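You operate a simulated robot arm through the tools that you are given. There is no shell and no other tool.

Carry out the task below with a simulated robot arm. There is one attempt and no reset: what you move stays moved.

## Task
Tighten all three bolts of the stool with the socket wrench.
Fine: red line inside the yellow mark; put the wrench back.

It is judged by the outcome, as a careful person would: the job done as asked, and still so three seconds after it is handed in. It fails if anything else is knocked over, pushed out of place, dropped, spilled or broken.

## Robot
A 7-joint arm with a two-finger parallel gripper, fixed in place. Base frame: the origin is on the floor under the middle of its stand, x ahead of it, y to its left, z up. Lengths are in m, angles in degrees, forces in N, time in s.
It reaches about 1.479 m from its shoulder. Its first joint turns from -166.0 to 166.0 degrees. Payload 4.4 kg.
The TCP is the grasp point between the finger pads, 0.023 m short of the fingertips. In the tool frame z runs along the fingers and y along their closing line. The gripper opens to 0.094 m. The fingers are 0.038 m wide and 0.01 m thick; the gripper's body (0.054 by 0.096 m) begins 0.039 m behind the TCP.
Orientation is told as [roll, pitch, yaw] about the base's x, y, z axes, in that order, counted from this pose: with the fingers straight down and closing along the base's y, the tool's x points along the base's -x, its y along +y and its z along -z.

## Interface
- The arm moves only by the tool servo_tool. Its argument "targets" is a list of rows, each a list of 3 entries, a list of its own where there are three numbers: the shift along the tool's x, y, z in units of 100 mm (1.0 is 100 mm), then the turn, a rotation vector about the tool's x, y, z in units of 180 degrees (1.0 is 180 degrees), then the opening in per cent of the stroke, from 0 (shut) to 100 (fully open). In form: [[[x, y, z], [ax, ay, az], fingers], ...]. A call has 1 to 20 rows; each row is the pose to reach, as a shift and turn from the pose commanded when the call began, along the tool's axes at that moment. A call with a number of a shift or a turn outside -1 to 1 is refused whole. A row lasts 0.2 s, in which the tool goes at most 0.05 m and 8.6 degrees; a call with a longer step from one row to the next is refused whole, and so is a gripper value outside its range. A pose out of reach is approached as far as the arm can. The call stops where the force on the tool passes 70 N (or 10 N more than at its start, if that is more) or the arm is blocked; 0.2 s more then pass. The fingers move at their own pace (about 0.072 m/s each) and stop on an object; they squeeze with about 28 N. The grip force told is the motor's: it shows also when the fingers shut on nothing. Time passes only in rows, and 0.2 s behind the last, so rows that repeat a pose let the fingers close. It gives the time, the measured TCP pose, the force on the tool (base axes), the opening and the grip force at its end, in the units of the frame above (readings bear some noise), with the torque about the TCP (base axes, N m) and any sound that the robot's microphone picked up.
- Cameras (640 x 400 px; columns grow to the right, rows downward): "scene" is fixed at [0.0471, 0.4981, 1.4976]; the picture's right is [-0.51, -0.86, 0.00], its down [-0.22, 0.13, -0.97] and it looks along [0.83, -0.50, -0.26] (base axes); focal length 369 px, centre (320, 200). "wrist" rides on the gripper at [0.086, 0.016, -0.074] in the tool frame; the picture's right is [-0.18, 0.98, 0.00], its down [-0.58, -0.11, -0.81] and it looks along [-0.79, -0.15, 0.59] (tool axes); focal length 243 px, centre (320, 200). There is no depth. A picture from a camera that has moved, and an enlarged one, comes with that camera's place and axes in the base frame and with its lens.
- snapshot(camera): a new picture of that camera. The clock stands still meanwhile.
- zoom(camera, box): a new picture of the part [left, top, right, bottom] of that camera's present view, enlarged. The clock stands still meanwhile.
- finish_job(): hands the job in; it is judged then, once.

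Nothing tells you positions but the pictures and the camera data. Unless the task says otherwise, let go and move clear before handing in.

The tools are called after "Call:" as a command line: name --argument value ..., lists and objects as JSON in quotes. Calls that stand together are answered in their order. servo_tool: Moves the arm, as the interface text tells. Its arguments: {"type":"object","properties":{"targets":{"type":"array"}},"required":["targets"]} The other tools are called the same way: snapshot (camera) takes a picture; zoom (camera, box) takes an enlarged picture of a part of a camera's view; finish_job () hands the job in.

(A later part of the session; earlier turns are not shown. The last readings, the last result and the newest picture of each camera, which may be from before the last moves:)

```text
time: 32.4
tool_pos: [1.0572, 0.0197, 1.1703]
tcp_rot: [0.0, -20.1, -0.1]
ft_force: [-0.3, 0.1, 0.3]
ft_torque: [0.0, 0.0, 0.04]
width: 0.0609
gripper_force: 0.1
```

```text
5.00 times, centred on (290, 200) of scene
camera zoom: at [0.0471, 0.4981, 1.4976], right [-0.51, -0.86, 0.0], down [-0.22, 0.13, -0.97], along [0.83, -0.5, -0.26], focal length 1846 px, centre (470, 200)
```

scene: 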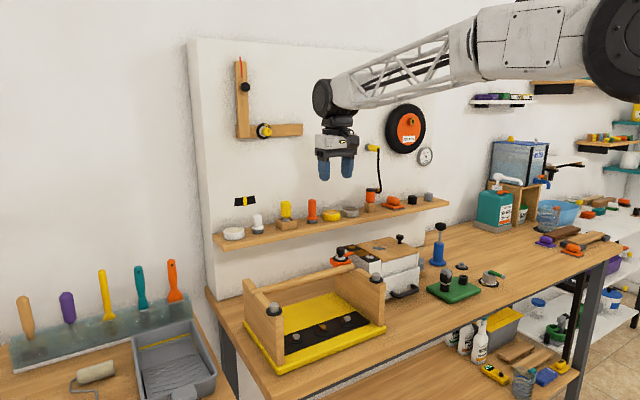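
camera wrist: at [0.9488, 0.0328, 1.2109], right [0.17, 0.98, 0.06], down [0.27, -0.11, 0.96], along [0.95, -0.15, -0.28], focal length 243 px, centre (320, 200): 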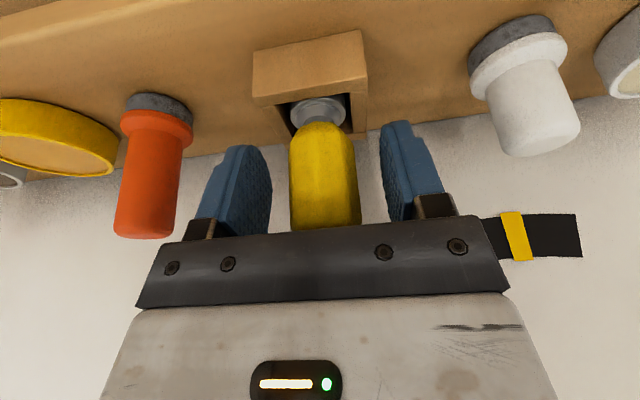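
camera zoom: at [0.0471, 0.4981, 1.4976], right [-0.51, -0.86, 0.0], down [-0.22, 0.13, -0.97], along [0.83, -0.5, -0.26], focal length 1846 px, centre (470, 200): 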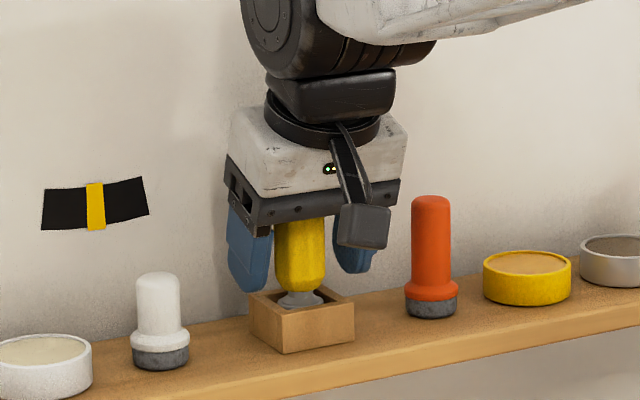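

The fingers straddle the yellow handle above the tray. Closing to grip it.

Call:
servo_tool --targets '[[[0, 0, 0], [0, 0, 0], 45], [[0, 0, 0], [0, 0, 0], 30], [[0, 0, 0], [0, 0, 0], 10], [[0, 0, 0], [0, 0, 0], 0], [[0, 0, 0], [0, 0, 0], 0]]'

Call:
snapshot --camera "wrist"

Call:
zoom --camera "wrist" --box '[230, 20, 410, 240]'

```text
time: 33.6
tool_pos: [1.0563, 0.0191, 1.1707]
tcp_rot: [0.0, -20.0, 0.0]
ft_force: [-0.1, 0.4, 1.6]
ft_torque: [-0.04, 0.01, 0.0]
width: 0.0313
gripper_force: 27.6
```

```text
taken
camera wrist: at [0.9489, 0.0328, 1.2109], right [0.17, 0.98, 0.06], down [0.27, -0.11, 0.96], along [0.95, -0.15, -0.28], focal length 243 px, centre (320, 200)
```

wrist: 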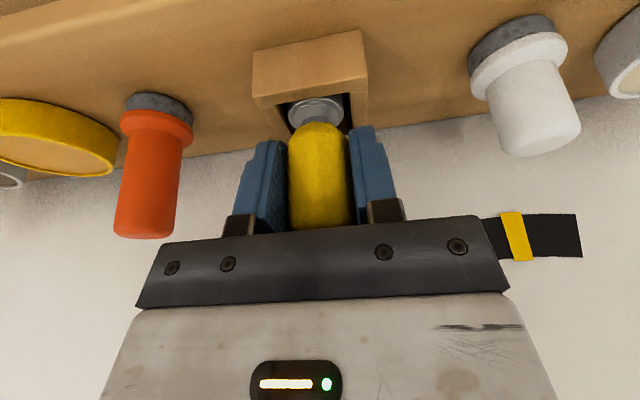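

```text
1.82 times, centred on (320, 130) of wrist
camera zoom: at [0.9489, 0.0328, 1.2109], right [0.17, 0.98, 0.06], down [0.27, -0.11, 0.96], along [0.95, -0.15, -0.28], focal length 441 px, centre (320, 327)
```

zoom: 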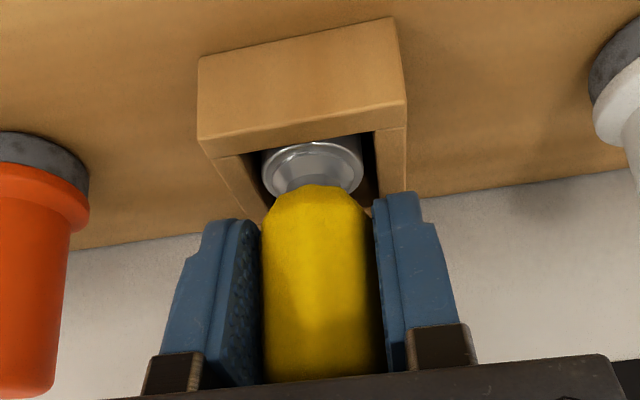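

Gripped at (1.057, 0.019, 1.1707), pitch -20 (31 mm, 28 N). Lifting straight up out of the tray.

Call:
servo_tool --targets '[[[-0.034, 0, -0.094], [0, 0, 0], 0], [[-0.068, 0, -0.188], [0, 0, 0], 0], [[-0.137, 0, -0.376], [0, 0, 0], 0], [[-0.205, 0, -0.564], [0, 0, 0], 0]]'

Call:
zoom --camera "scene" --box '[250, 150, 330, 240]'

Call:
snapshot --camera "wrist"

```text
time: 34.6
tool_pos: [1.0556, 0.0169, 1.2302]
tcp_rot: [-0.1, -19.9, -0.1]
ft_force: [0.3, 0.1, -1.0]
ft_torque: [0.0, 0.01, -0.01]
width: 0.0314
gripper_force: 27.6
```

```text
4.44 times, centred on (290, 195) of scene
camera zoom: at [0.0471, 0.4981, 1.4976], right [-0.51, -0.86, 0.0], down [-0.22, 0.13, -0.97], along [0.83, -0.5, -0.26], focal length 1641 px, centre (453, 222)
```

zoom: 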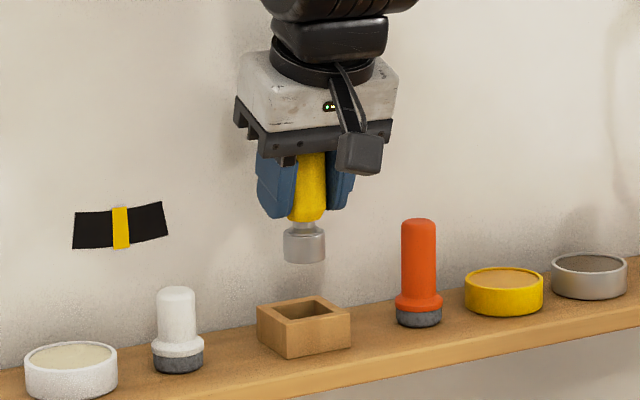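

```text
taken
camera wrist: at [0.9481, 0.0317, 1.2705], right [0.17, 0.98, 0.06], down [0.27, -0.11, 0.96], along [0.95, -0.15, -0.29], focal length 243 px, centre (320, 200)
```

wrist: 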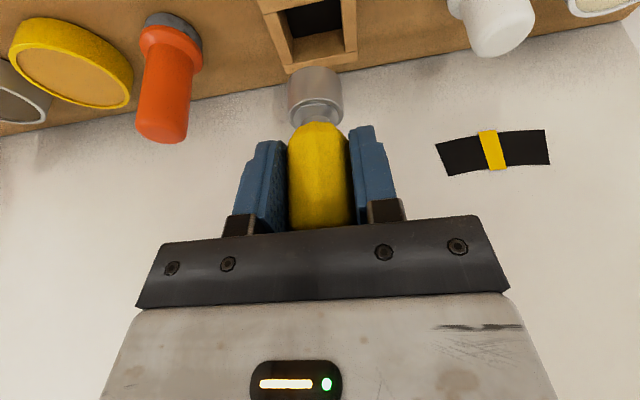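

It is the socket wrench: yellow handle, silver socket about 30 mm across, with the socket's bottom ~52 mm below the TCP. I'll back away from the wall and straighten up, then show the socket's underside to the scene camera to learn its hex orientation.

Call:
servo_tool --targets '[[[0.2, 0, -0.25], [0, 0, 0], 0], [[0.45, 0, -0.5], [0, 0, 0], 0], [[0.7, 0, -0.75], [0, 0, 0], 0], [[0.9, 0, -0.9], [0, 0, 0], 0]]'

Call:
servo_tool --targets '[[[0.2, 0, -0.25], [0, 0, 0], 0], [[0.45, 0, -0.5], [0, 0, 0], 0], [[0.7, 0, -0.75], [0, 0, 0], 0], [[0.9, 0, -0.95], [0, 0, 0], 0]]'

Call:
servo_tool --targets '[[[0.2, 0, -0.25], [0, 0, 0], 0], [[0.45, 0, -0.5], [0, 0, 0], 0], [[0.7, 0, -0.75], [0, 0, 0], 0], [[0.9, 0, -0.95], [0, 0, 0], 0]]'

Call:
snapshot --camera "scene"

```text
time: 35.6
tool_pos: [0.9413, 0.017, 1.2849]
tcp_rot: [0.0, -20.0, -0.1]
ft_force: [0.5, -0.5, -0.6]
ft_torque: [-0.02, -0.01, 0.0]
width: 0.0312
gripper_force: 28.5
```

```text
time: 36.6
tool_pos: [0.8246, 0.0182, 1.3404]
tcp_rot: [0.0, -20.0, 0.1]
ft_force: [-0.6, -0.2, -2.5]
ft_torque: [0.0, 0.01, 0.0]
width: 0.0312
gripper_force: 27.9
```

```text
time: 37.6
tool_pos: [0.7063, 0.017, 1.4005]
tcp_rot: [0.0, -20.0, 0.0]
ft_force: [-0.6, 0.8, -1.4]
ft_torque: [0.0, -0.04, -0.01]
width: 0.0313
gripper_force: 27.8
```

```text
taken
```

scene: 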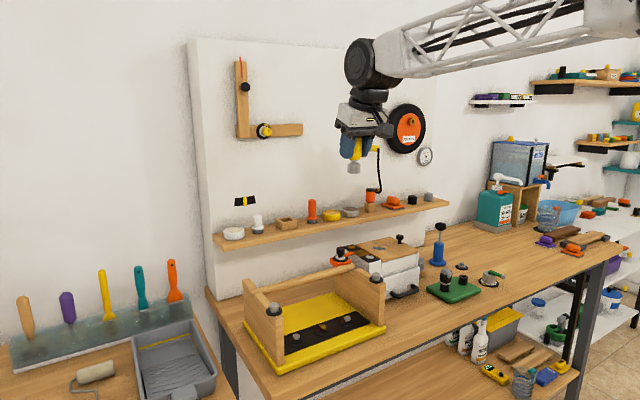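

I'll raise the wrench and tilt the gripper so the socket opening faces the scene camera.

Call:
servo_tool --targets '[[[-0.04, 0, -0.3], [0, 0.04, 0], 0], [[-0.08, 0, -0.6], [0, 0.08, 0], 0], [[-0.12, 0, -0.9], [0, 0.12, 0], 0], [[-0.12, 0, -1.0], [0, 0.16, 0], 0], [[-0.12, 0, -1.0], [0, 0.2, 0], 0]]'

Call:
servo_tool --targets '[[[0, 0, -0.3], [-0.039, 0, -0.014], 0], [[0, 0, -0.6], [-0.078, 0, -0.028], 0], [[0, 0, -0.9], [-0.117, 0, -0.043], 0], [[0, 0, -1.0], [-0.156, 0, -0.057], 0], [[0, 0, -1.0], [-0.195, 0, -0.071], 0], [[0, 0, -1.0], [-0.235, 0, -0.0855], 0]]'

Call:
snapshot --camera "scene"

```text
time: 38.8
tool_pos: [0.6846, 0.0178, 1.5011]
tcp_rot: [0.0, 15.9, 0.0]
ft_force: [-0.8, 0.6, -0.1]
ft_torque: [0.0, -0.02, 0.0]
width: 0.0311
gripper_force: 27.8
```

```text
time: 40.2
tool_pos: [0.7032, 0.0188, 1.5552]
tcp_rot: [43.4, 10.7, 13.6]
ft_force: [0.1, 0.5, -0.8]
ft_torque: [-0.04, -0.01, -0.07]
width: 0.0311
gripper_force: 28.3
out of reach, approached as far as the arm can: row 3, 4, 5, 6
```

```text
taken
```

scene: 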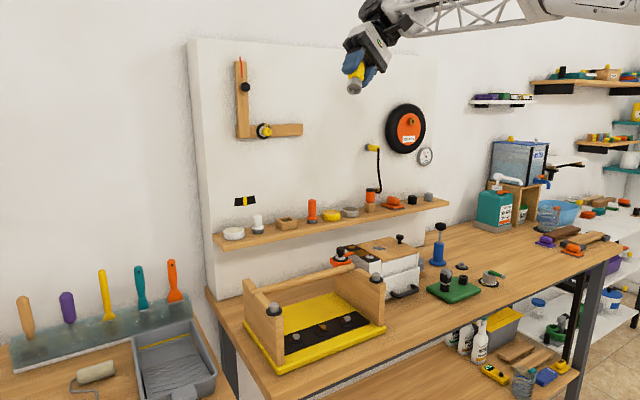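

The arm hit its reach limit but the socket now faces the camera. Zooming in on it.

Call:
zoom --camera "scene" --box '[335, 60, 375, 105]'

```text
8.89 times, centred on (355, 82) of scene
camera zoom: at [0.0471, 0.4981, 1.4976], right [-0.51, -0.86, 0.0], down [-0.22, 0.13, -0.97], along [0.83, -0.5, -0.26], focal length 3282 px, centre (9, 1244)
```

zoom: 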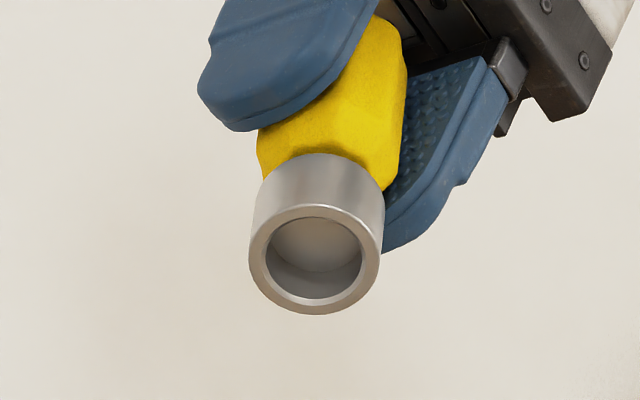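

The socket's bore is round (about 21.6 mm), so it can seat on the hex heads at any angle. I'll bring the wrench back down and upright by reversing those moves.

Call:
servo_tool --targets '[[[0.016, -0.111, 0.124], [0.039, 0, 0.014], 0], [[0.031, -0.222, 0.247], [0.078, 0, 0.028], 0], [[0.047, -0.332, 0.371], [0.117, 0, 0.043], 0], [[0.063, -0.443, 0.494], [0.156, 0, 0.057], 0], [[0.078, -0.554, 0.618], [0.195, 0, 0.071], 0], [[0.094, -0.665, 0.741], [0.235, 0, 0.0855], 0]]'

```text
time: 41.6
tool_pos: [0.6765, 0.0188, 1.4603]
tcp_rot: [-0.1, 16.0, 0.0]
ft_force: [-0.5, -0.3, -0.8]
ft_torque: [-0.01, 0.01, 0.05]
width: 0.0312
gripper_force: 27.8
```

Back to a known orientation. Now I'll set the tool to pitch -20 (wrench vertical) and move over the middle bolt.

Call:
servo_tool --targets '[[[0, 0, 0], [0, -0.04, 0], 0], [[0, 0, 0], [0, -0.08, 0], 0], [[0, 0, 0], [0, -0.12, 0], 0], [[0, 0, 0], [0, -0.16, 0], 0], [[0, 0, 0], [0, -0.2, 0], 0]]'

Call:
servo_tool --targets '[[[-0.0, 0.1, 0.3], [0, 0, 0], 0], [[0.05, 0.2, 0.6], [0, 0, 0], 0], [[0.1, 0.27, 0.97], [0, 0, 0], 0]]'

Call:
servo_tool --targets '[[[-0.0, 0.0, 0.33], [0, 0, 0], 0], [[0.0, 0.0, 0.66], [0, 0, 0], 0], [[0.0, 0.0, 0.97], [0, 0, 0], 0]]'

Call:
snapshot --camera "wrist"

Call:
snapshot --camera "scene"

```text
time: 42.8
tool_pos: [0.6748, 0.0175, 1.4588]
tcp_rot: [0.1, -20.0, 0.0]
ft_force: [0.3, 0.3, -1.2]
ft_torque: [0.0, -0.04, 0.01]
width: 0.0312
gripper_force: 28.1
```

```text
time: 43.6
tool_pos: [0.7003, 0.0453, 1.3664]
tcp_rot: [-0.1, -20.1, 0.1]
ft_force: [-0.1, 0.1, -0.9]
ft_torque: [0.01, 0.0, -0.01]
width: 0.0311
gripper_force: 28.0
```

```text
time: 44.4
tool_pos: [0.7333, 0.0451, 1.2737]
tcp_rot: [0.0, -20.0, 0.0]
ft_force: [0.3, -0.6, -0.5]
ft_torque: [0.05, 0.0, 0.02]
width: 0.0314
gripper_force: 28.3
```

```text
taken
camera wrist: at [0.6253, 0.059, 1.3135], right [0.17, 0.98, 0.06], down [0.27, -0.11, 0.96], along [0.95, -0.15, -0.28], focal length 243 px, centre (320, 200)
```

wrist: 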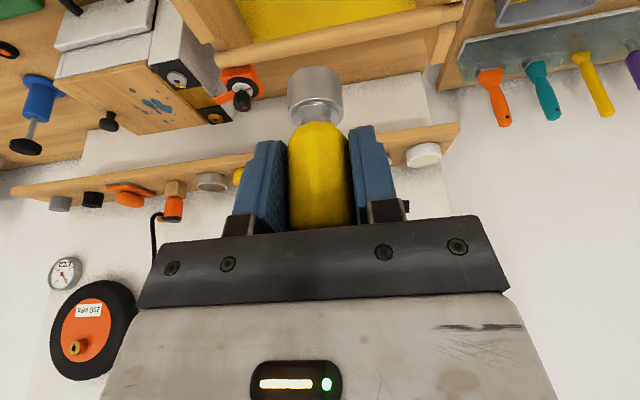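

```text
taken
```

scene: 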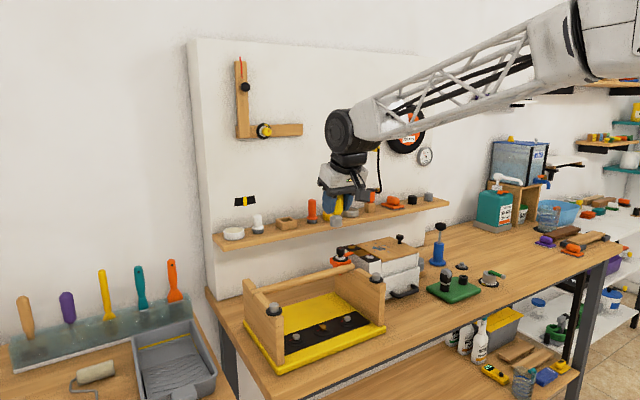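

The wrench hangs vertical. I'll descend over the middle bolt to about 6 cm above its head for visual alignment.

Call:
servo_tool --targets '[[[0.04, 0.007, 0.28], [0, 0, 0], 0], [[0.08, 0.007, 0.57], [0, 0, 0], 0], [[0.123, 0.007, 0.855], [0, 0, 0], 0]]'

Call:
servo_tool --targets '[[[0.04, 0.007, 0.28], [0, 0, 0], 0], [[0.08, 0.007, 0.57], [0, 0, 0], 0], [[0.123, 0.007, 0.855], [0, 0, 0], 0]]'

Call:
snapshot --camera "wrist"

Call:
zoom --camera "scene" --box '[240, 200, 400, 360]'

```text
time: 45.2
tool_pos: [0.7495, 0.0485, 1.1888]
tcp_rot: [-0.1, -19.9, 0.0]
ft_force: [-0.3, -0.4, -0.9]
ft_torque: [-0.02, 0.01, 0.01]
width: 0.0309
gripper_force: 27.8
```

```text
time: 46.0
tool_pos: [0.7677, 0.0481, 1.1054]
tcp_rot: [-0.1, -20.1, -0.1]
ft_force: [-0.6, 1.0, -1.5]
ft_torque: [0.0, 0.03, 0.02]
width: 0.0312
gripper_force: 28.1
```

```text
taken
camera wrist: at [0.6601, 0.0617, 1.1462], right [0.17, 0.98, 0.06], down [0.27, -0.11, 0.96], along [0.95, -0.15, -0.28], focal length 243 px, centre (320, 200)
```

wrist: 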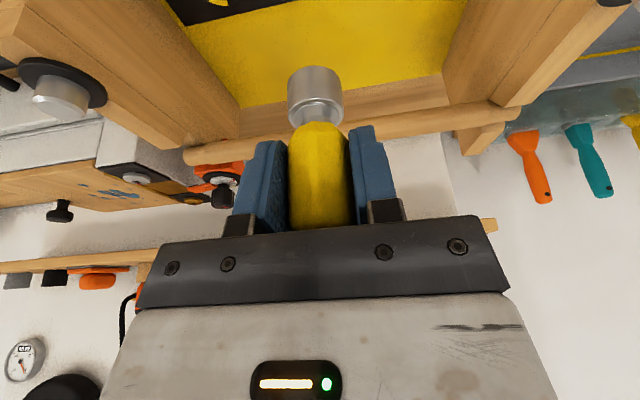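

```text
2.50 times, centred on (320, 280) of scene
camera zoom: at [0.0471, 0.4981, 1.4976], right [-0.51, -0.86, 0.0], down [-0.22, 0.13, -0.97], along [0.83, -0.5, -0.26], focal length 923 px, centre (320, 0)
```

zoom: 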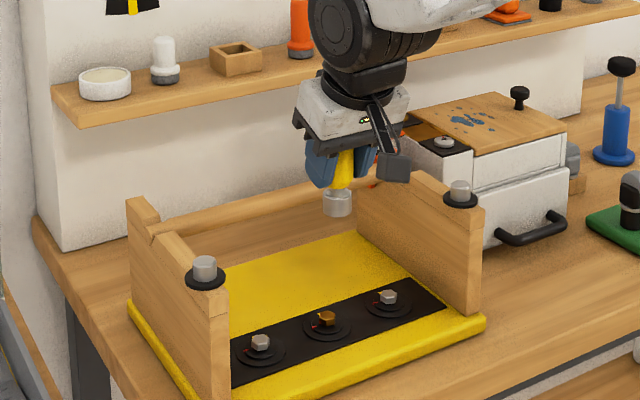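

Continuing down to about 5 cm above the bolt.

Call:
servo_tool --targets '[[[0.03, 0, 0.29], [0, 0, 0], 0], [[0.07, 0, 0.58], [0, 0, 0], 0], [[0.106, 0, 0.87], [0, 0, 0], 0]]'

Call:
snapshot --camera "wrist"

Call:
zoom --camera "wrist" --box '[250, 0, 390, 130]'

Call:
zoom --camera "scene" --box '[260, 260, 380, 360]'

```text
time: 46.8
tool_pos: [0.7884, 0.0478, 1.0203]
tcp_rot: [0.0, -20.0, 0.0]
ft_force: [0.6, 0.6, -0.2]
ft_torque: [0.02, 0.01, -0.02]
width: 0.0314
gripper_force: 28.2
```

```text
taken
camera wrist: at [0.6807, 0.0618, 1.0596], right [0.17, 0.98, 0.06], down [0.27, -0.11, 0.96], along [0.95, -0.15, -0.28], focal length 243 px, centre (320, 200)
```

wrist: 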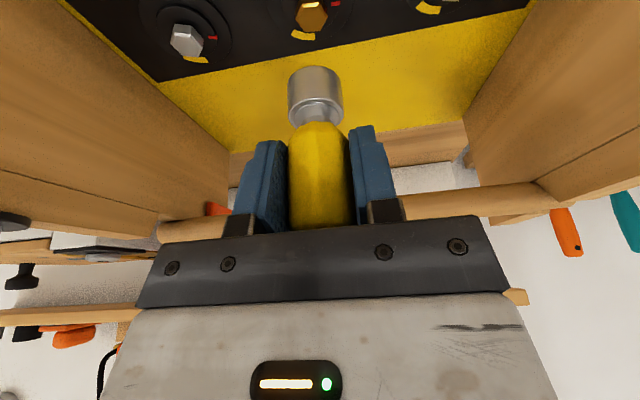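

```text
3.08 times, centred on (320, 65) of wrist
camera zoom: at [0.6807, 0.0618, 1.0596], right [0.17, 0.98, 0.06], down [0.27, -0.11, 0.96], along [0.95, -0.15, -0.28], focal length 746 px, centre (320, 615)
```

zoom: 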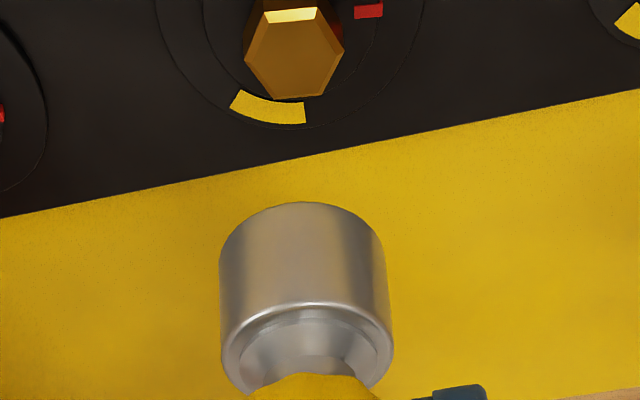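

```text
4.00 times, centred on (320, 310) of scene
camera zoom: at [0.0471, 0.4981, 1.4976], right [-0.51, -0.86, 0.0], down [-0.22, 0.13, -0.97], along [0.83, -0.5, -0.26], focal length 1477 px, centre (320, -240)
```

zoom: 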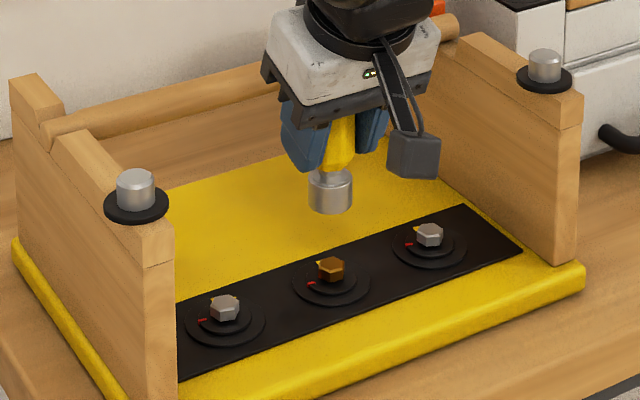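

Both views show the socket nearly aligned with the middle bolt (within about 2 mm in x). I'll correct and descend another 3 cm, then recheck.

Call:
servo_tool --targets '[[[0.02, 0, 0.1], [0, 0, 0], 0], [[0.05, 0, 0.2], [0, 0, 0], 0], [[0.086, 0, 0.288], [0, 0, 0], 0]]'

Call:
zoom --camera "wrist" --box '[250, 0, 390, 130]'

Call:
zoom --camera "scene" --box '[290, 290, 360, 340]'

```text
time: 47.6
tool_pos: [0.7889, 0.0481, 0.9891]
tcp_rot: [0.0, -20.0, 0.1]
ft_force: [-0.7, 0.1, -1.1]
ft_torque: [-0.01, 0.03, -0.02]
width: 0.0312
gripper_force: 27.8
```

```text
3.08 times, centred on (320, 65) of wrist
camera zoom: at [0.6817, 0.0606, 1.0297], right [0.17, 0.98, 0.06], down [0.27, -0.11, 0.96], along [0.95, -0.15, -0.29], focal length 746 px, centre (320, 615)
```

zoom: 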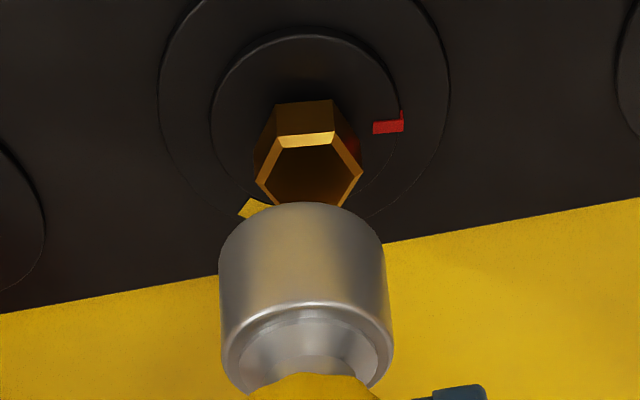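

```text
8.00 times, centred on (325, 315) of scene
camera zoom: at [0.0471, 0.4981, 1.4976], right [-0.51, -0.86, 0.0], down [-0.22, 0.13, -0.97], along [0.83, -0.5, -0.26], focal length 2954 px, centre (280, -720)
```

zoom: 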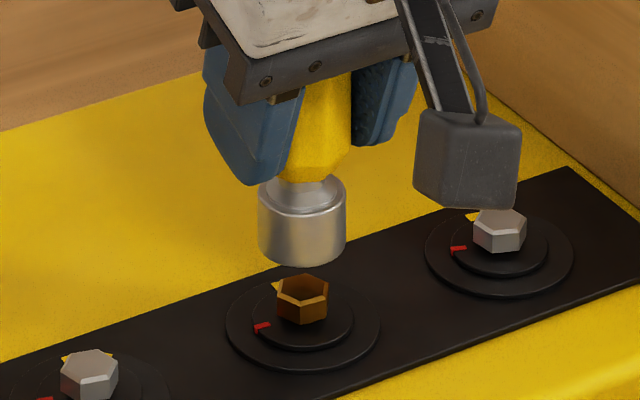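

The socket is about 1.5 cm above the bolt, and views suggest a small lateral offset. I'll zoom tighter to measure it well.

Call:
zoom --camera "wrist" --box '[275, 10, 365, 100]'

Call:
zoom --camera "scene" --box '[310, 308, 336, 334]'

```text
4.44 times, centred on (320, 55) of wrist
camera zoom: at [0.6817, 0.0606, 1.0297], right [0.17, 0.98, 0.06], down [0.27, -0.11, 0.96], along [0.95, -0.15, -0.29], focal length 1078 px, centre (320, 844)
```

zoom: 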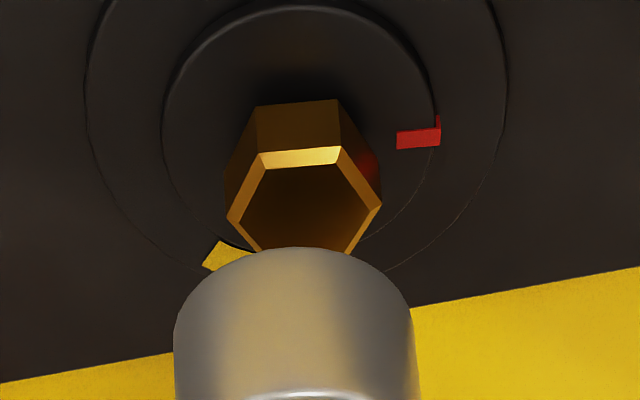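

```text
15.38 times, centred on (323, 321) of scene
camera zoom: at [0.0471, 0.4981, 1.4976], right [-0.51, -0.86, 0.0], down [-0.22, 0.13, -0.97], along [0.83, -0.5, -0.26], focal length 5680 px, centre (274, -1662)
```

zoom: 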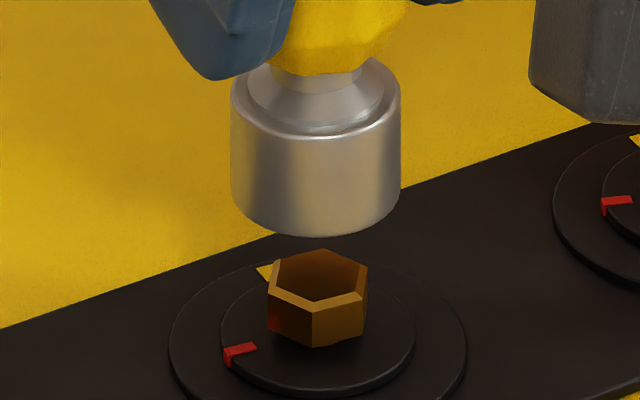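

Combining both views, the bolt is about 6 mm toward -x and 3.4 mm toward +y of the socket, with its top 12 mm below. I'll shift by that and recheck.

Call:
servo_tool --targets '[[[0.03, 0.017, -0.011], [0, 0, 0], 0], [[0.059, 0.034, -0.022], [0, 0, 0], 0], [[0.059, 0.034, -0.022], [0, 0, 0], 0]]'

Call:
zoom --camera "wrist" --box '[275, 10, 365, 100]'

Call:
zoom --camera "scene" --box '[310, 308, 336, 334]'

```text
time: 48.4
tool_pos: [0.7841, 0.0501, 0.9899]
tcp_rot: [0.1, -20.0, -0.1]
ft_force: [0.5, 0.1, -1.0]
ft_torque: [-0.04, -0.04, 0.01]
width: 0.0313
gripper_force: 28.1
```

```text
4.44 times, centred on (320, 55) of wrist
camera zoom: at [0.6762, 0.0646, 1.03], right [0.17, 0.98, 0.06], down [0.27, -0.11, 0.96], along [0.95, -0.15, -0.29], focal length 1078 px, centre (320, 844)
```

zoom: 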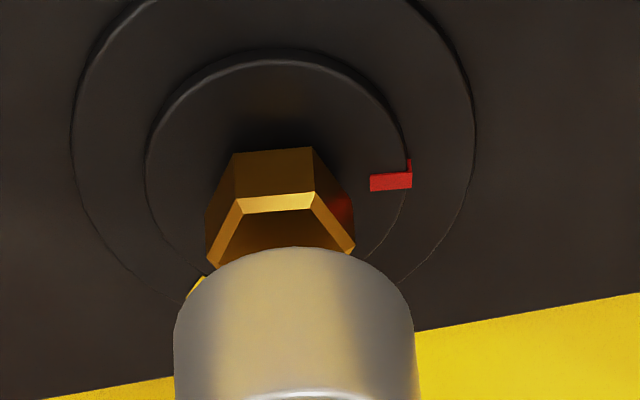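

```text
15.38 times, centred on (323, 321) of scene
camera zoom: at [0.0471, 0.4981, 1.4976], right [-0.51, -0.86, 0.0], down [-0.22, 0.13, -0.97], along [0.83, -0.5, -0.26], focal length 5680 px, centre (274, -1662)
```

zoom: 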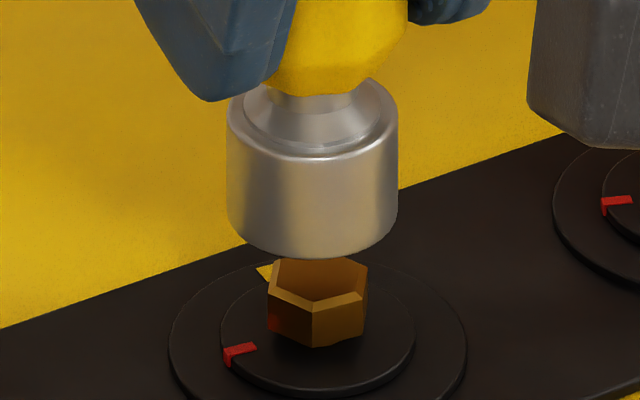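

Residual offset is now only about 1.3 mm in x and 0.5 mm in y. Correcting and lowering 6 mm closer.

Call:
servo_tool --targets '[[[0.012, -0.005, -0.004], [0, 0, 0], 0], [[0.033, -0.005, 0.052], [0, 0, 0], 0], [[0.033, -0.005, 0.052], [0, 0, 0], 0]]'

Call:
zoom --camera "wrist" --box '[275, 10, 365, 100]'

Call:
zoom --camera "scene" --box '[310, 308, 336, 334]'

```text
time: 49.2
tool_pos: [0.782, 0.0497, 0.9838]
tcp_rot: [0.0, -19.9, 0.0]
ft_force: [0.7, 0.5, -0.9]
ft_torque: [0.0, -0.01, 0.01]
width: 0.0314
gripper_force: 27.6
```

```text
4.44 times, centred on (320, 55) of wrist
camera zoom: at [0.6742, 0.0637, 1.0243], right [0.17, 0.98, 0.06], down [0.27, -0.11, 0.96], along [0.95, -0.15, -0.28], focal length 1078 px, centre (320, 844)
```

zoom: 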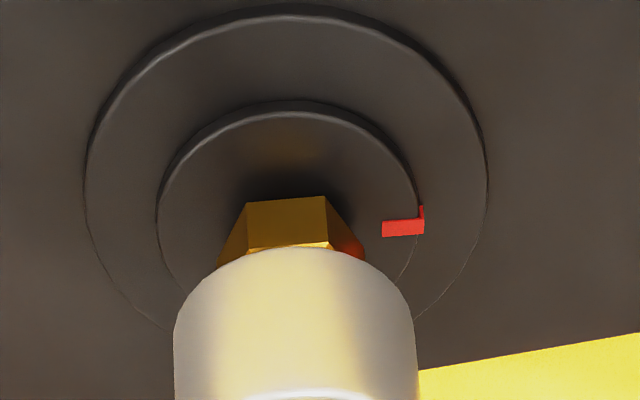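

```text
15.38 times, centred on (323, 321) of scene
camera zoom: at [0.0471, 0.4981, 1.4976], right [-0.51, -0.86, 0.0], down [-0.22, 0.13, -0.97], along [0.83, -0.5, -0.26], focal length 5680 px, centre (274, -1662)
```

zoom: 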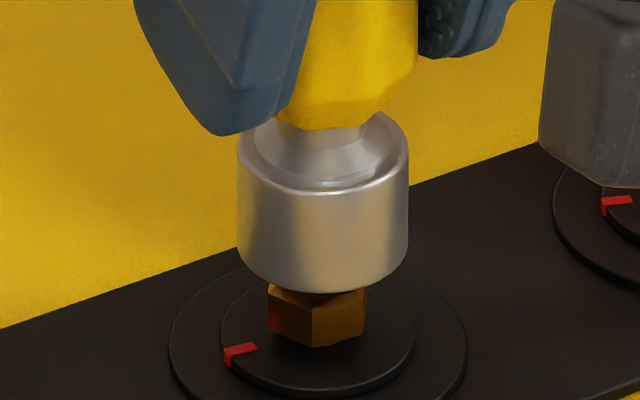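

Now only ~0.9 mm in x and 0.5 mm in y remain. I'll correct and descend 10 mm slowly, watching force.

Call:
servo_tool --targets '[[[-0.008, 0.005, 0.003], [0, 0, 0], 0], [[-0.0, 0.005, 0.025], [0, 0, 0], 0], [[0.009, 0.005, 0.05], [0, 0, 0], 0], [[0.017, 0.005, 0.073], [0, 0, 0], 0], [[0.026, 0.005, 0.097], [0, 0, 0], 0]]'

Call:
zoom --camera "wrist" --box '[275, 10, 365, 100]'

Call:
zoom --camera "scene" --box '[310, 308, 336, 334]'

```text
time: 50.4
tool_pos: [0.7824, 0.0507, 0.9733]
tcp_rot: [0.0, -19.9, 0.0]
ft_force: [0.7, -0.2, -1.1]
ft_torque: [-0.01, 0.03, 0.0]
width: 0.0314
gripper_force: 27.8
```

```text
4.44 times, centred on (320, 55) of wrist
camera zoom: at [0.6751, 0.0646, 1.0143], right [0.17, 0.98, 0.06], down [0.27, -0.11, 0.96], along [0.95, -0.15, -0.29], focal length 1078 px, centre (320, 844)
```

zoom: 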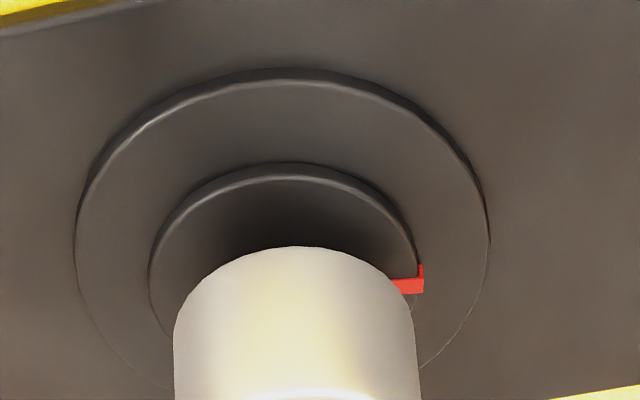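

```text
15.38 times, centred on (323, 321) of scene
camera zoom: at [0.0471, 0.4981, 1.4976], right [-0.51, -0.86, 0.0], down [-0.22, 0.13, -0.97], along [0.83, -0.5, -0.26], focal length 5680 px, centre (274, -1662)
```

zoom: 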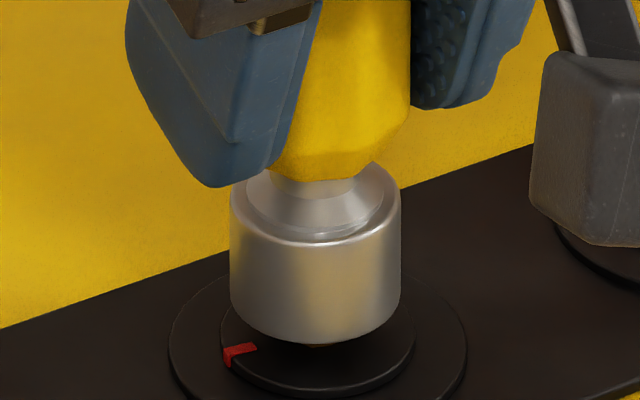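

The socket has slipped over the middle bolt's head without contact force. I'll lower the rest of the way until it rests on the dial.

Call:
servo_tool --targets '[[[0.007, 0.0, 0.019], [0, 0, 0], 0], [[0.014, 0.0, 0.038], [0, 0, 0], 0], [[0.021, 0.0, 0.057], [0, 0, 0], 0]]'

Call:
zoom --camera "scene" --box '[310, 308, 336, 334]'

```text
time: 51.2
tool_pos: [0.7834, 0.0504, 0.9681]
tcp_rot: [0.0, -20.0, 0.0]
ft_force: [-0.7, -7.5, -3.3]
ft_torque: [-0.4, -0.06, -0.02]
width: 0.0311
gripper_force: 28.0
```

```text
15.38 times, centred on (323, 321) of scene
camera zoom: at [0.0471, 0.4981, 1.4976], right [-0.51, -0.86, 0.0], down [-0.22, 0.13, -0.97], along [0.83, -0.5, -0.26], focal length 5680 px, centre (274, -1662)
```

zoom: 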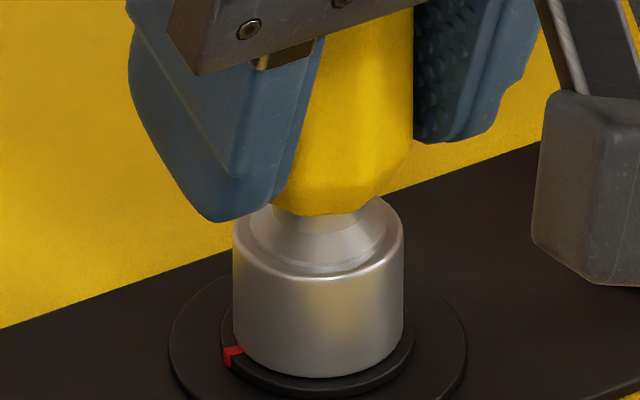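

Almost seated, with a slight side contact (7.5 N in -y). I'll relieve y by 0.6 mm and lower 2 mm more.

Call:
servo_tool --targets '[[[0.003, -0.006, 0.009], [0, 0, 0], 0], [[0.007, -0.006, 0.019], [0, 0, 0], 0]]'

Call:
zoom --camera "scene" --box '[310, 308, 336, 334]'

Call:
zoom --camera "wrist" --box '[275, 10, 365, 100]'

```text
time: 51.8
tool_pos: [0.7827, 0.0509, 0.9664]
tcp_rot: [0.0, -20.1, 0.0]
ft_force: [-20.3, -6.3, 18.8]
ft_torque: [-0.38, 0.16, -0.03]
width: 0.0313
gripper_force: 28.6
```

```text
15.38 times, centred on (323, 321) of scene
camera zoom: at [0.0471, 0.4981, 1.4976], right [-0.51, -0.86, 0.0], down [-0.22, 0.13, -0.97], along [0.83, -0.5, -0.26], focal length 5680 px, centre (274, -1662)
```

zoom: 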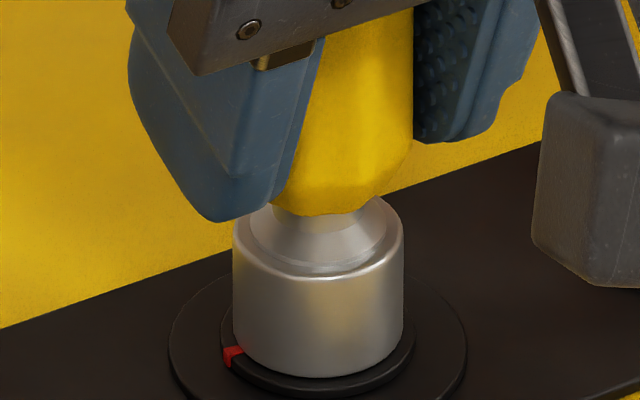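

```text
4.44 times, centred on (320, 55) of wrist
camera zoom: at [0.6754, 0.0639, 1.0071], right [0.17, 0.98, 0.06], down [0.27, -0.11, 0.96], along [0.95, -0.15, -0.28], focal length 1078 px, centre (320, 844)
```

zoom: 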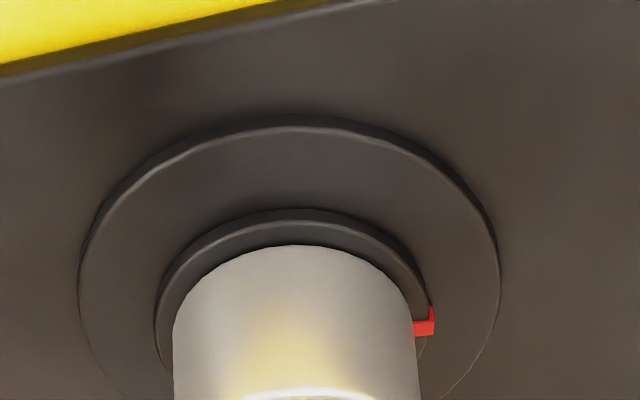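

The wrench is seated on the middle bolt. I'll relieve the push slightly, then open the fingers and back off to re-grip it vertically.

Call:
servo_tool --targets '[[[-0.004, 0, -0.012], [0, 0, 0], 0], [[-0.004, 0, -0.012], [0, 0, 0], 0]]'

Call:
servo_tool --targets '[[[0, 0, 0], [0, 0, 0], 38], [[0, 0, 0], [0, 0, 0], 45], [[0, 0, 0], [0, 0, 0], 55], [[0, 0, 0], [0, 0, 0], 60]]'

Call:
snapshot --camera "wrist"

Call:
zoom --camera "scene" --box '[285, 270, 365, 350]'

```text
time: 52.4
tool_pos: [0.7821, 0.0497, 0.9668]
tcp_rot: [0.0, -20.0, 0.1]
ft_force: [2.3, -5.6, 9.6]
ft_torque: [-0.35, -0.32, 0.01]
width: 0.0315
gripper_force: 27.5
```

```text
time: 53.4
tool_pos: [0.7824, 0.0487, 0.966]
tcp_rot: [0.0, -20.1, 0.0]
ft_force: [-0.2, 0.8, -0.2]
ft_torque: [0.01, 0.03, -0.03]
width: 0.0565
gripper_force: 0.1
```

```text
taken
camera wrist: at [0.6751, 0.0641, 1.0069], right [0.17, 0.98, 0.06], down [0.27, -0.11, 0.96], along [0.95, -0.15, -0.29], focal length 243 px, centre (320, 200)
```

wrist: 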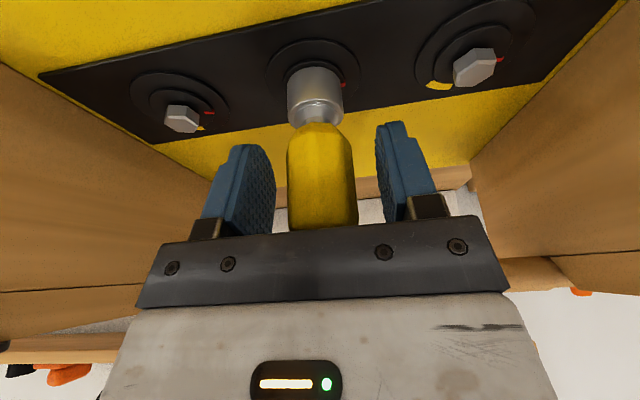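

```text
5.00 times, centred on (325, 310) of scene
camera zoom: at [0.0471, 0.4981, 1.4976], right [-0.51, -0.86, 0.0], down [-0.22, 0.13, -0.97], along [0.83, -0.5, -0.26], focal length 1846 px, centre (295, -350)
```

zoom: 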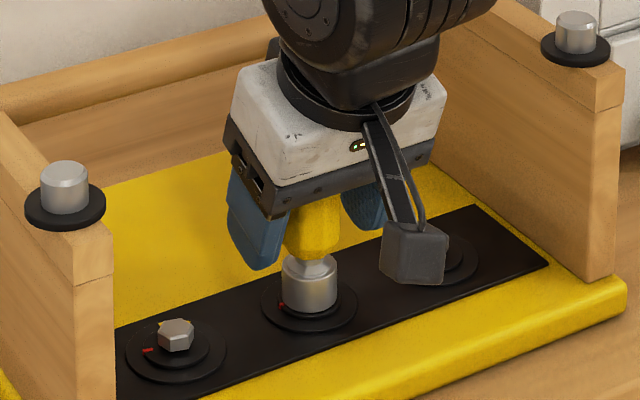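

The wrench stands on the bolt by itself. I'll rise, straighten to vertical, and check alignment with the wrench axis.

Call:
servo_tool --targets '[[[-0.05, 0, -0.15], [0, 0, 0], 60], [[-0.12, 0, -0.33], [0, 0, 0], 60], [[-0.18, 0, -0.5], [0, 0, 0], 60], [[-0.239, 0, -0.658], [0, 0, 0], 60]]'

Call:
servo_tool --targets '[[[0, 0, 0], [0, 0.037, 0], 60], [[0, 0, 0], [0, 0.074, 0], 60], [[0, 0, 0], [0, 0.111, 0], 60], [[0, 0, 0], [0, 0.111, 0], 60]]'

Call:
snapshot --camera "wrist"

Call:
zoom --camera "wrist" --box '[210, 20, 430, 190]'

Call:
zoom --camera "scene" --box '[270, 240, 390, 350]'

```text
time: 54.4
tool_pos: [0.7832, 0.0492, 1.0353]
tcp_rot: [0.0, -19.9, 0.0]
ft_force: [-0.6, 0.4, 0.5]
ft_torque: [-0.04, -0.01, 0.04]
width: 0.0564
gripper_force: 0.1
```

```text
time: 55.4
tool_pos: [0.7834, 0.0489, 1.0363]
tcp_rot: [0.1, 0.0, 0.0]
ft_force: [0.0, -0.6, 0.7]
ft_torque: [0.0, 0.03, 0.01]
width: 0.0564
gripper_force: 0.0
```

```text
taken
camera wrist: at [0.6951, 0.0631, 1.1111], right [0.18, 0.98, 0.0], down [0.58, -0.11, 0.81], along [0.79, -0.15, -0.59], focal length 243 px, centre (320, 200)
```

wrist: 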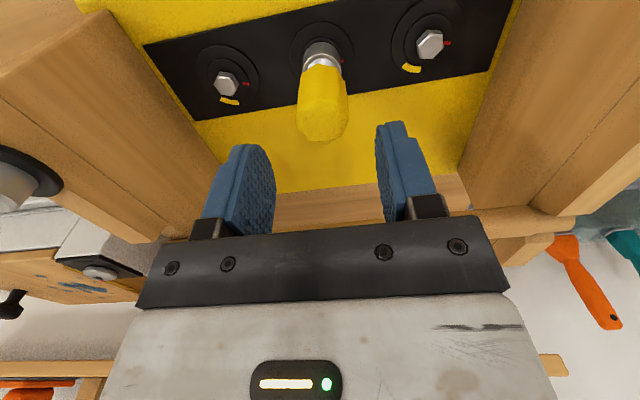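

```text
2.35 times, centred on (320, 105) of wrist
camera zoom: at [0.6951, 0.0631, 1.1111], right [0.18, 0.98, 0.0], down [0.58, -0.11, 0.81], along [0.79, -0.15, -0.59], focal length 571 px, centre (320, 424)
```

zoom: 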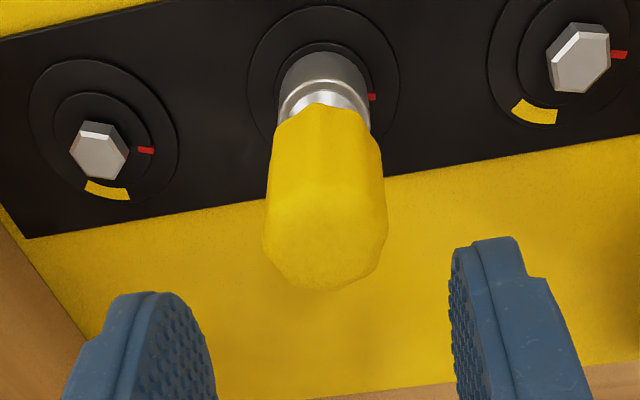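

```text
3.64 times, centred on (330, 295) of scene
camera zoom: at [0.0471, 0.4981, 1.4976], right [-0.51, -0.86, 0.0], down [-0.22, 0.13, -0.97], along [0.83, -0.5, -0.26], focal length 1343 px, centre (284, -146)
```

zoom: 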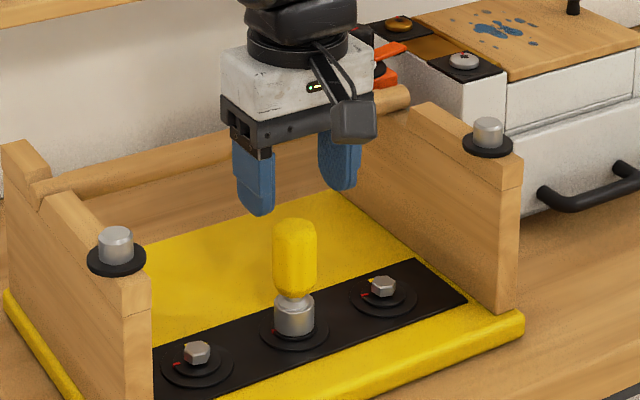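

The wrench stands upright on the middle bolt, right under the TCP. Descending to grip it vertically.

Call:
servo_tool --targets '[[[0, 0, 0.2], [0, 0, 0], 60], [[0, 0, 0.4], [0, 0, 0], 60], [[0, 0, 0.55], [0, 0, 0], 60], [[0, 0, 0.64], [0, 0, 0], 60]]'

Call:
snapshot --camera "wrist"

Call:
zoom --camera "scene" --box '[270, 240, 390, 350]'

```text
time: 56.4
tool_pos: [0.7822, 0.0496, 0.9739]
tcp_rot: [-0.1, 0.0, 0.0]
ft_force: [0.3, 0.1, -0.3]
ft_torque: [0.03, 0.0, -0.01]
width: 0.0561
gripper_force: 0.0
```

```text
taken
camera wrist: at [0.6948, 0.063, 1.048], right [0.18, 0.98, 0.0], down [0.58, -0.11, 0.81], along [0.79, -0.15, -0.59], focal length 243 px, centre (320, 200)
```

wrist: 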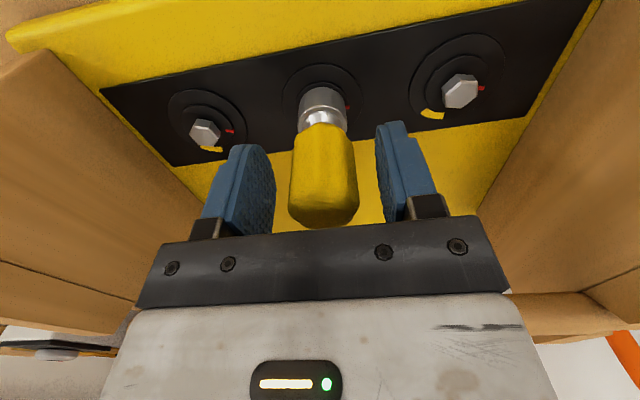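

```text
3.64 times, centred on (330, 295) of scene
camera zoom: at [0.0471, 0.4981, 1.4976], right [-0.51, -0.86, 0.0], down [-0.22, 0.13, -0.97], along [0.83, -0.5, -0.26], focal length 1343 px, centre (284, -146)
```

zoom: 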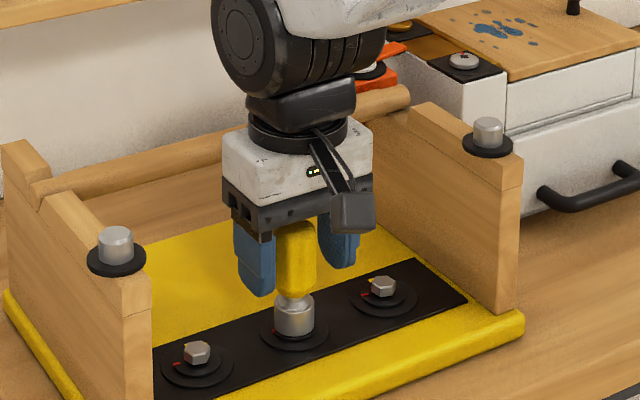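

Closing on the handle in the vertical grip.

Call:
servo_tool --targets '[[[0, 0, 0], [0, 0, 0], 45], [[0, 0, 0], [0, 0, 0], 30], [[0, 0, 0], [0, 0, 0], 10], [[0, 0, 0], [0, 0, 0], 0], [[0, 0, 0], [0, 0, 0], 0]]'

Call:
zoom --camera "wrist" --box '[210, 40, 430, 240]'

Call:
zoom --camera "scene" --box '[300, 290, 346, 336]'

```text
time: 57.6
tool_pos: [0.7819, 0.0494, 0.9738]
tcp_rot: [0.0, 0.0, 0.0]
ft_force: [1.1, 25.8, -0.5]
ft_torque: [0.43, -0.04, 0.1]
width: 0.0312
gripper_force: 28.2
```

```text
2.00 times, centred on (320, 140) of wrist
camera zoom: at [0.6948, 0.0636, 1.048], right [0.18, 0.98, 0.0], down [0.58, -0.11, 0.81], along [0.79, -0.15, -0.59], focal length 485 px, centre (320, 320)
```

zoom: 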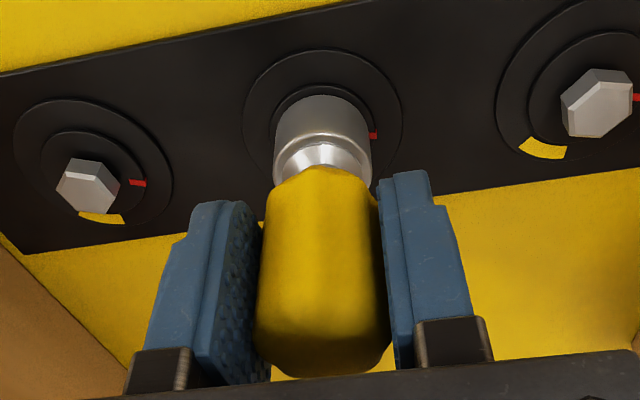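

```text
8.70 times, centred on (323, 313) of scene
camera zoom: at [0.0471, 0.4981, 1.4976], right [-0.51, -0.86, 0.0], down [-0.22, 0.13, -0.97], along [0.83, -0.5, -0.26], focal length 3210 px, centre (294, -783)
```

zoom: 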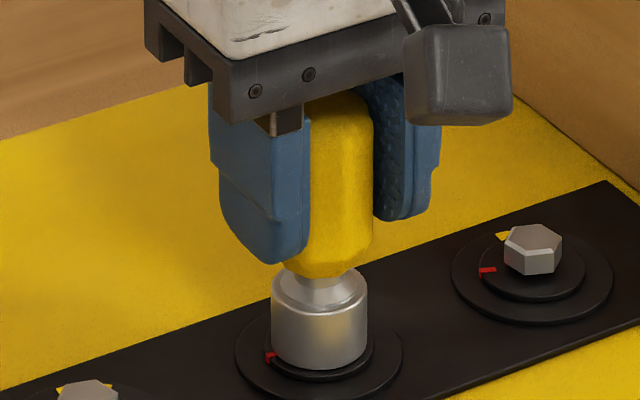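

Gripped, but there's 26 N of side load in +y, so I'm holding it slightly off axis. I'll shift +y about 1.2 mm to relax it.

Call:
servo_tool --targets '[[[0, 0.006, 0], [0, 0, 0], 0], [[0, 0.012, 0], [0, 0, 0], 0]]'

```text
time: 58.2
tool_pos: [0.783, 0.0492, 0.9731]
tcp_rot: [-0.1, 0.1, 0.0]
ft_force: [-19.2, 6.9, 6.4]
ft_torque: [0.29, 0.1, 0.08]
width: 0.0313
gripper_force: 28.5
```

Call:
servo_tool --targets '[[[0.004, 0.003, 0], [0, 0, 0], 0], [[0.006, 0.004, 0], [0, 0, 0], 0]]'

```text
time: 58.8
tool_pos: [0.7816, 0.0506, 0.9742]
tcp_rot: [0.1, -0.1, 0.0]
ft_force: [-6.1, -17.5, 7.8]
ft_torque: [-0.55, -0.05, -0.04]
width: 0.0311
gripper_force: 27.9
```

Side loads are small enough now (the motion has about half a millimetre of scatter). I'll start turning clockwise by 15° as a test and watch the red mark.

Call:
servo_tool --targets '[[[0, -0.002, 0], [0, 0, 0.028], 0], [[0, -0.002, 0], [0, 0, 0.056], 0], [[0, -0.002, 0], [0, 0, 0.083], 0]]'

Call:
zoom --camera "scene" --box '[300, 290, 346, 336]'

Call:
zoom --camera "wrist" --box '[210, 40, 430, 240]'

```text
time: 59.6
tool_pos: [0.7831, 0.0509, 0.9726]
tcp_rot: [0.0, 0.1, -15.0]
ft_force: [1.3, -17.5, 10.2]
ft_torque: [-0.47, -0.11, -0.04]
width: 0.0313
gripper_force: 28.1
```

```text
8.70 times, centred on (323, 313) of scene
camera zoom: at [0.0471, 0.4981, 1.4976], right [-0.51, -0.86, 0.0], down [-0.22, 0.13, -0.97], along [0.83, -0.5, -0.26], focal length 3210 px, centre (294, -783)
```

zoom: 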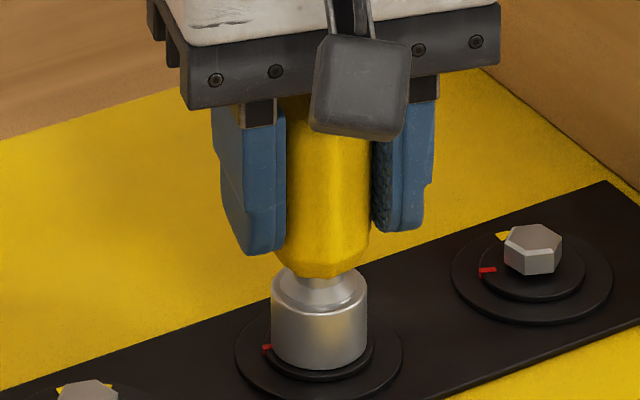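

```text
2.00 times, centred on (320, 140) of wrist
camera zoom: at [0.702, 0.0866, 1.0479], right [0.43, 0.9, 0.0], down [0.53, -0.26, 0.81], along [0.73, -0.35, -0.59], focal length 485 px, centre (320, 320)
```

zoom: 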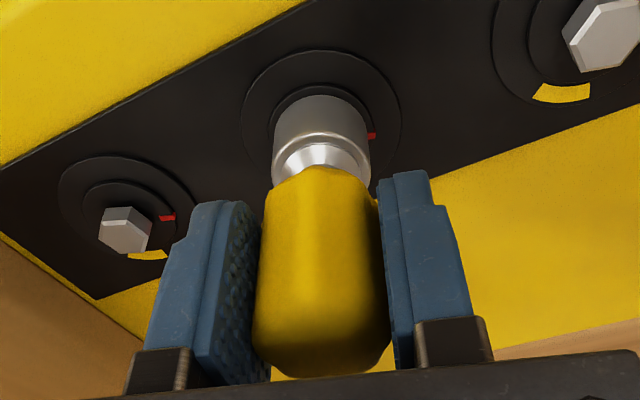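

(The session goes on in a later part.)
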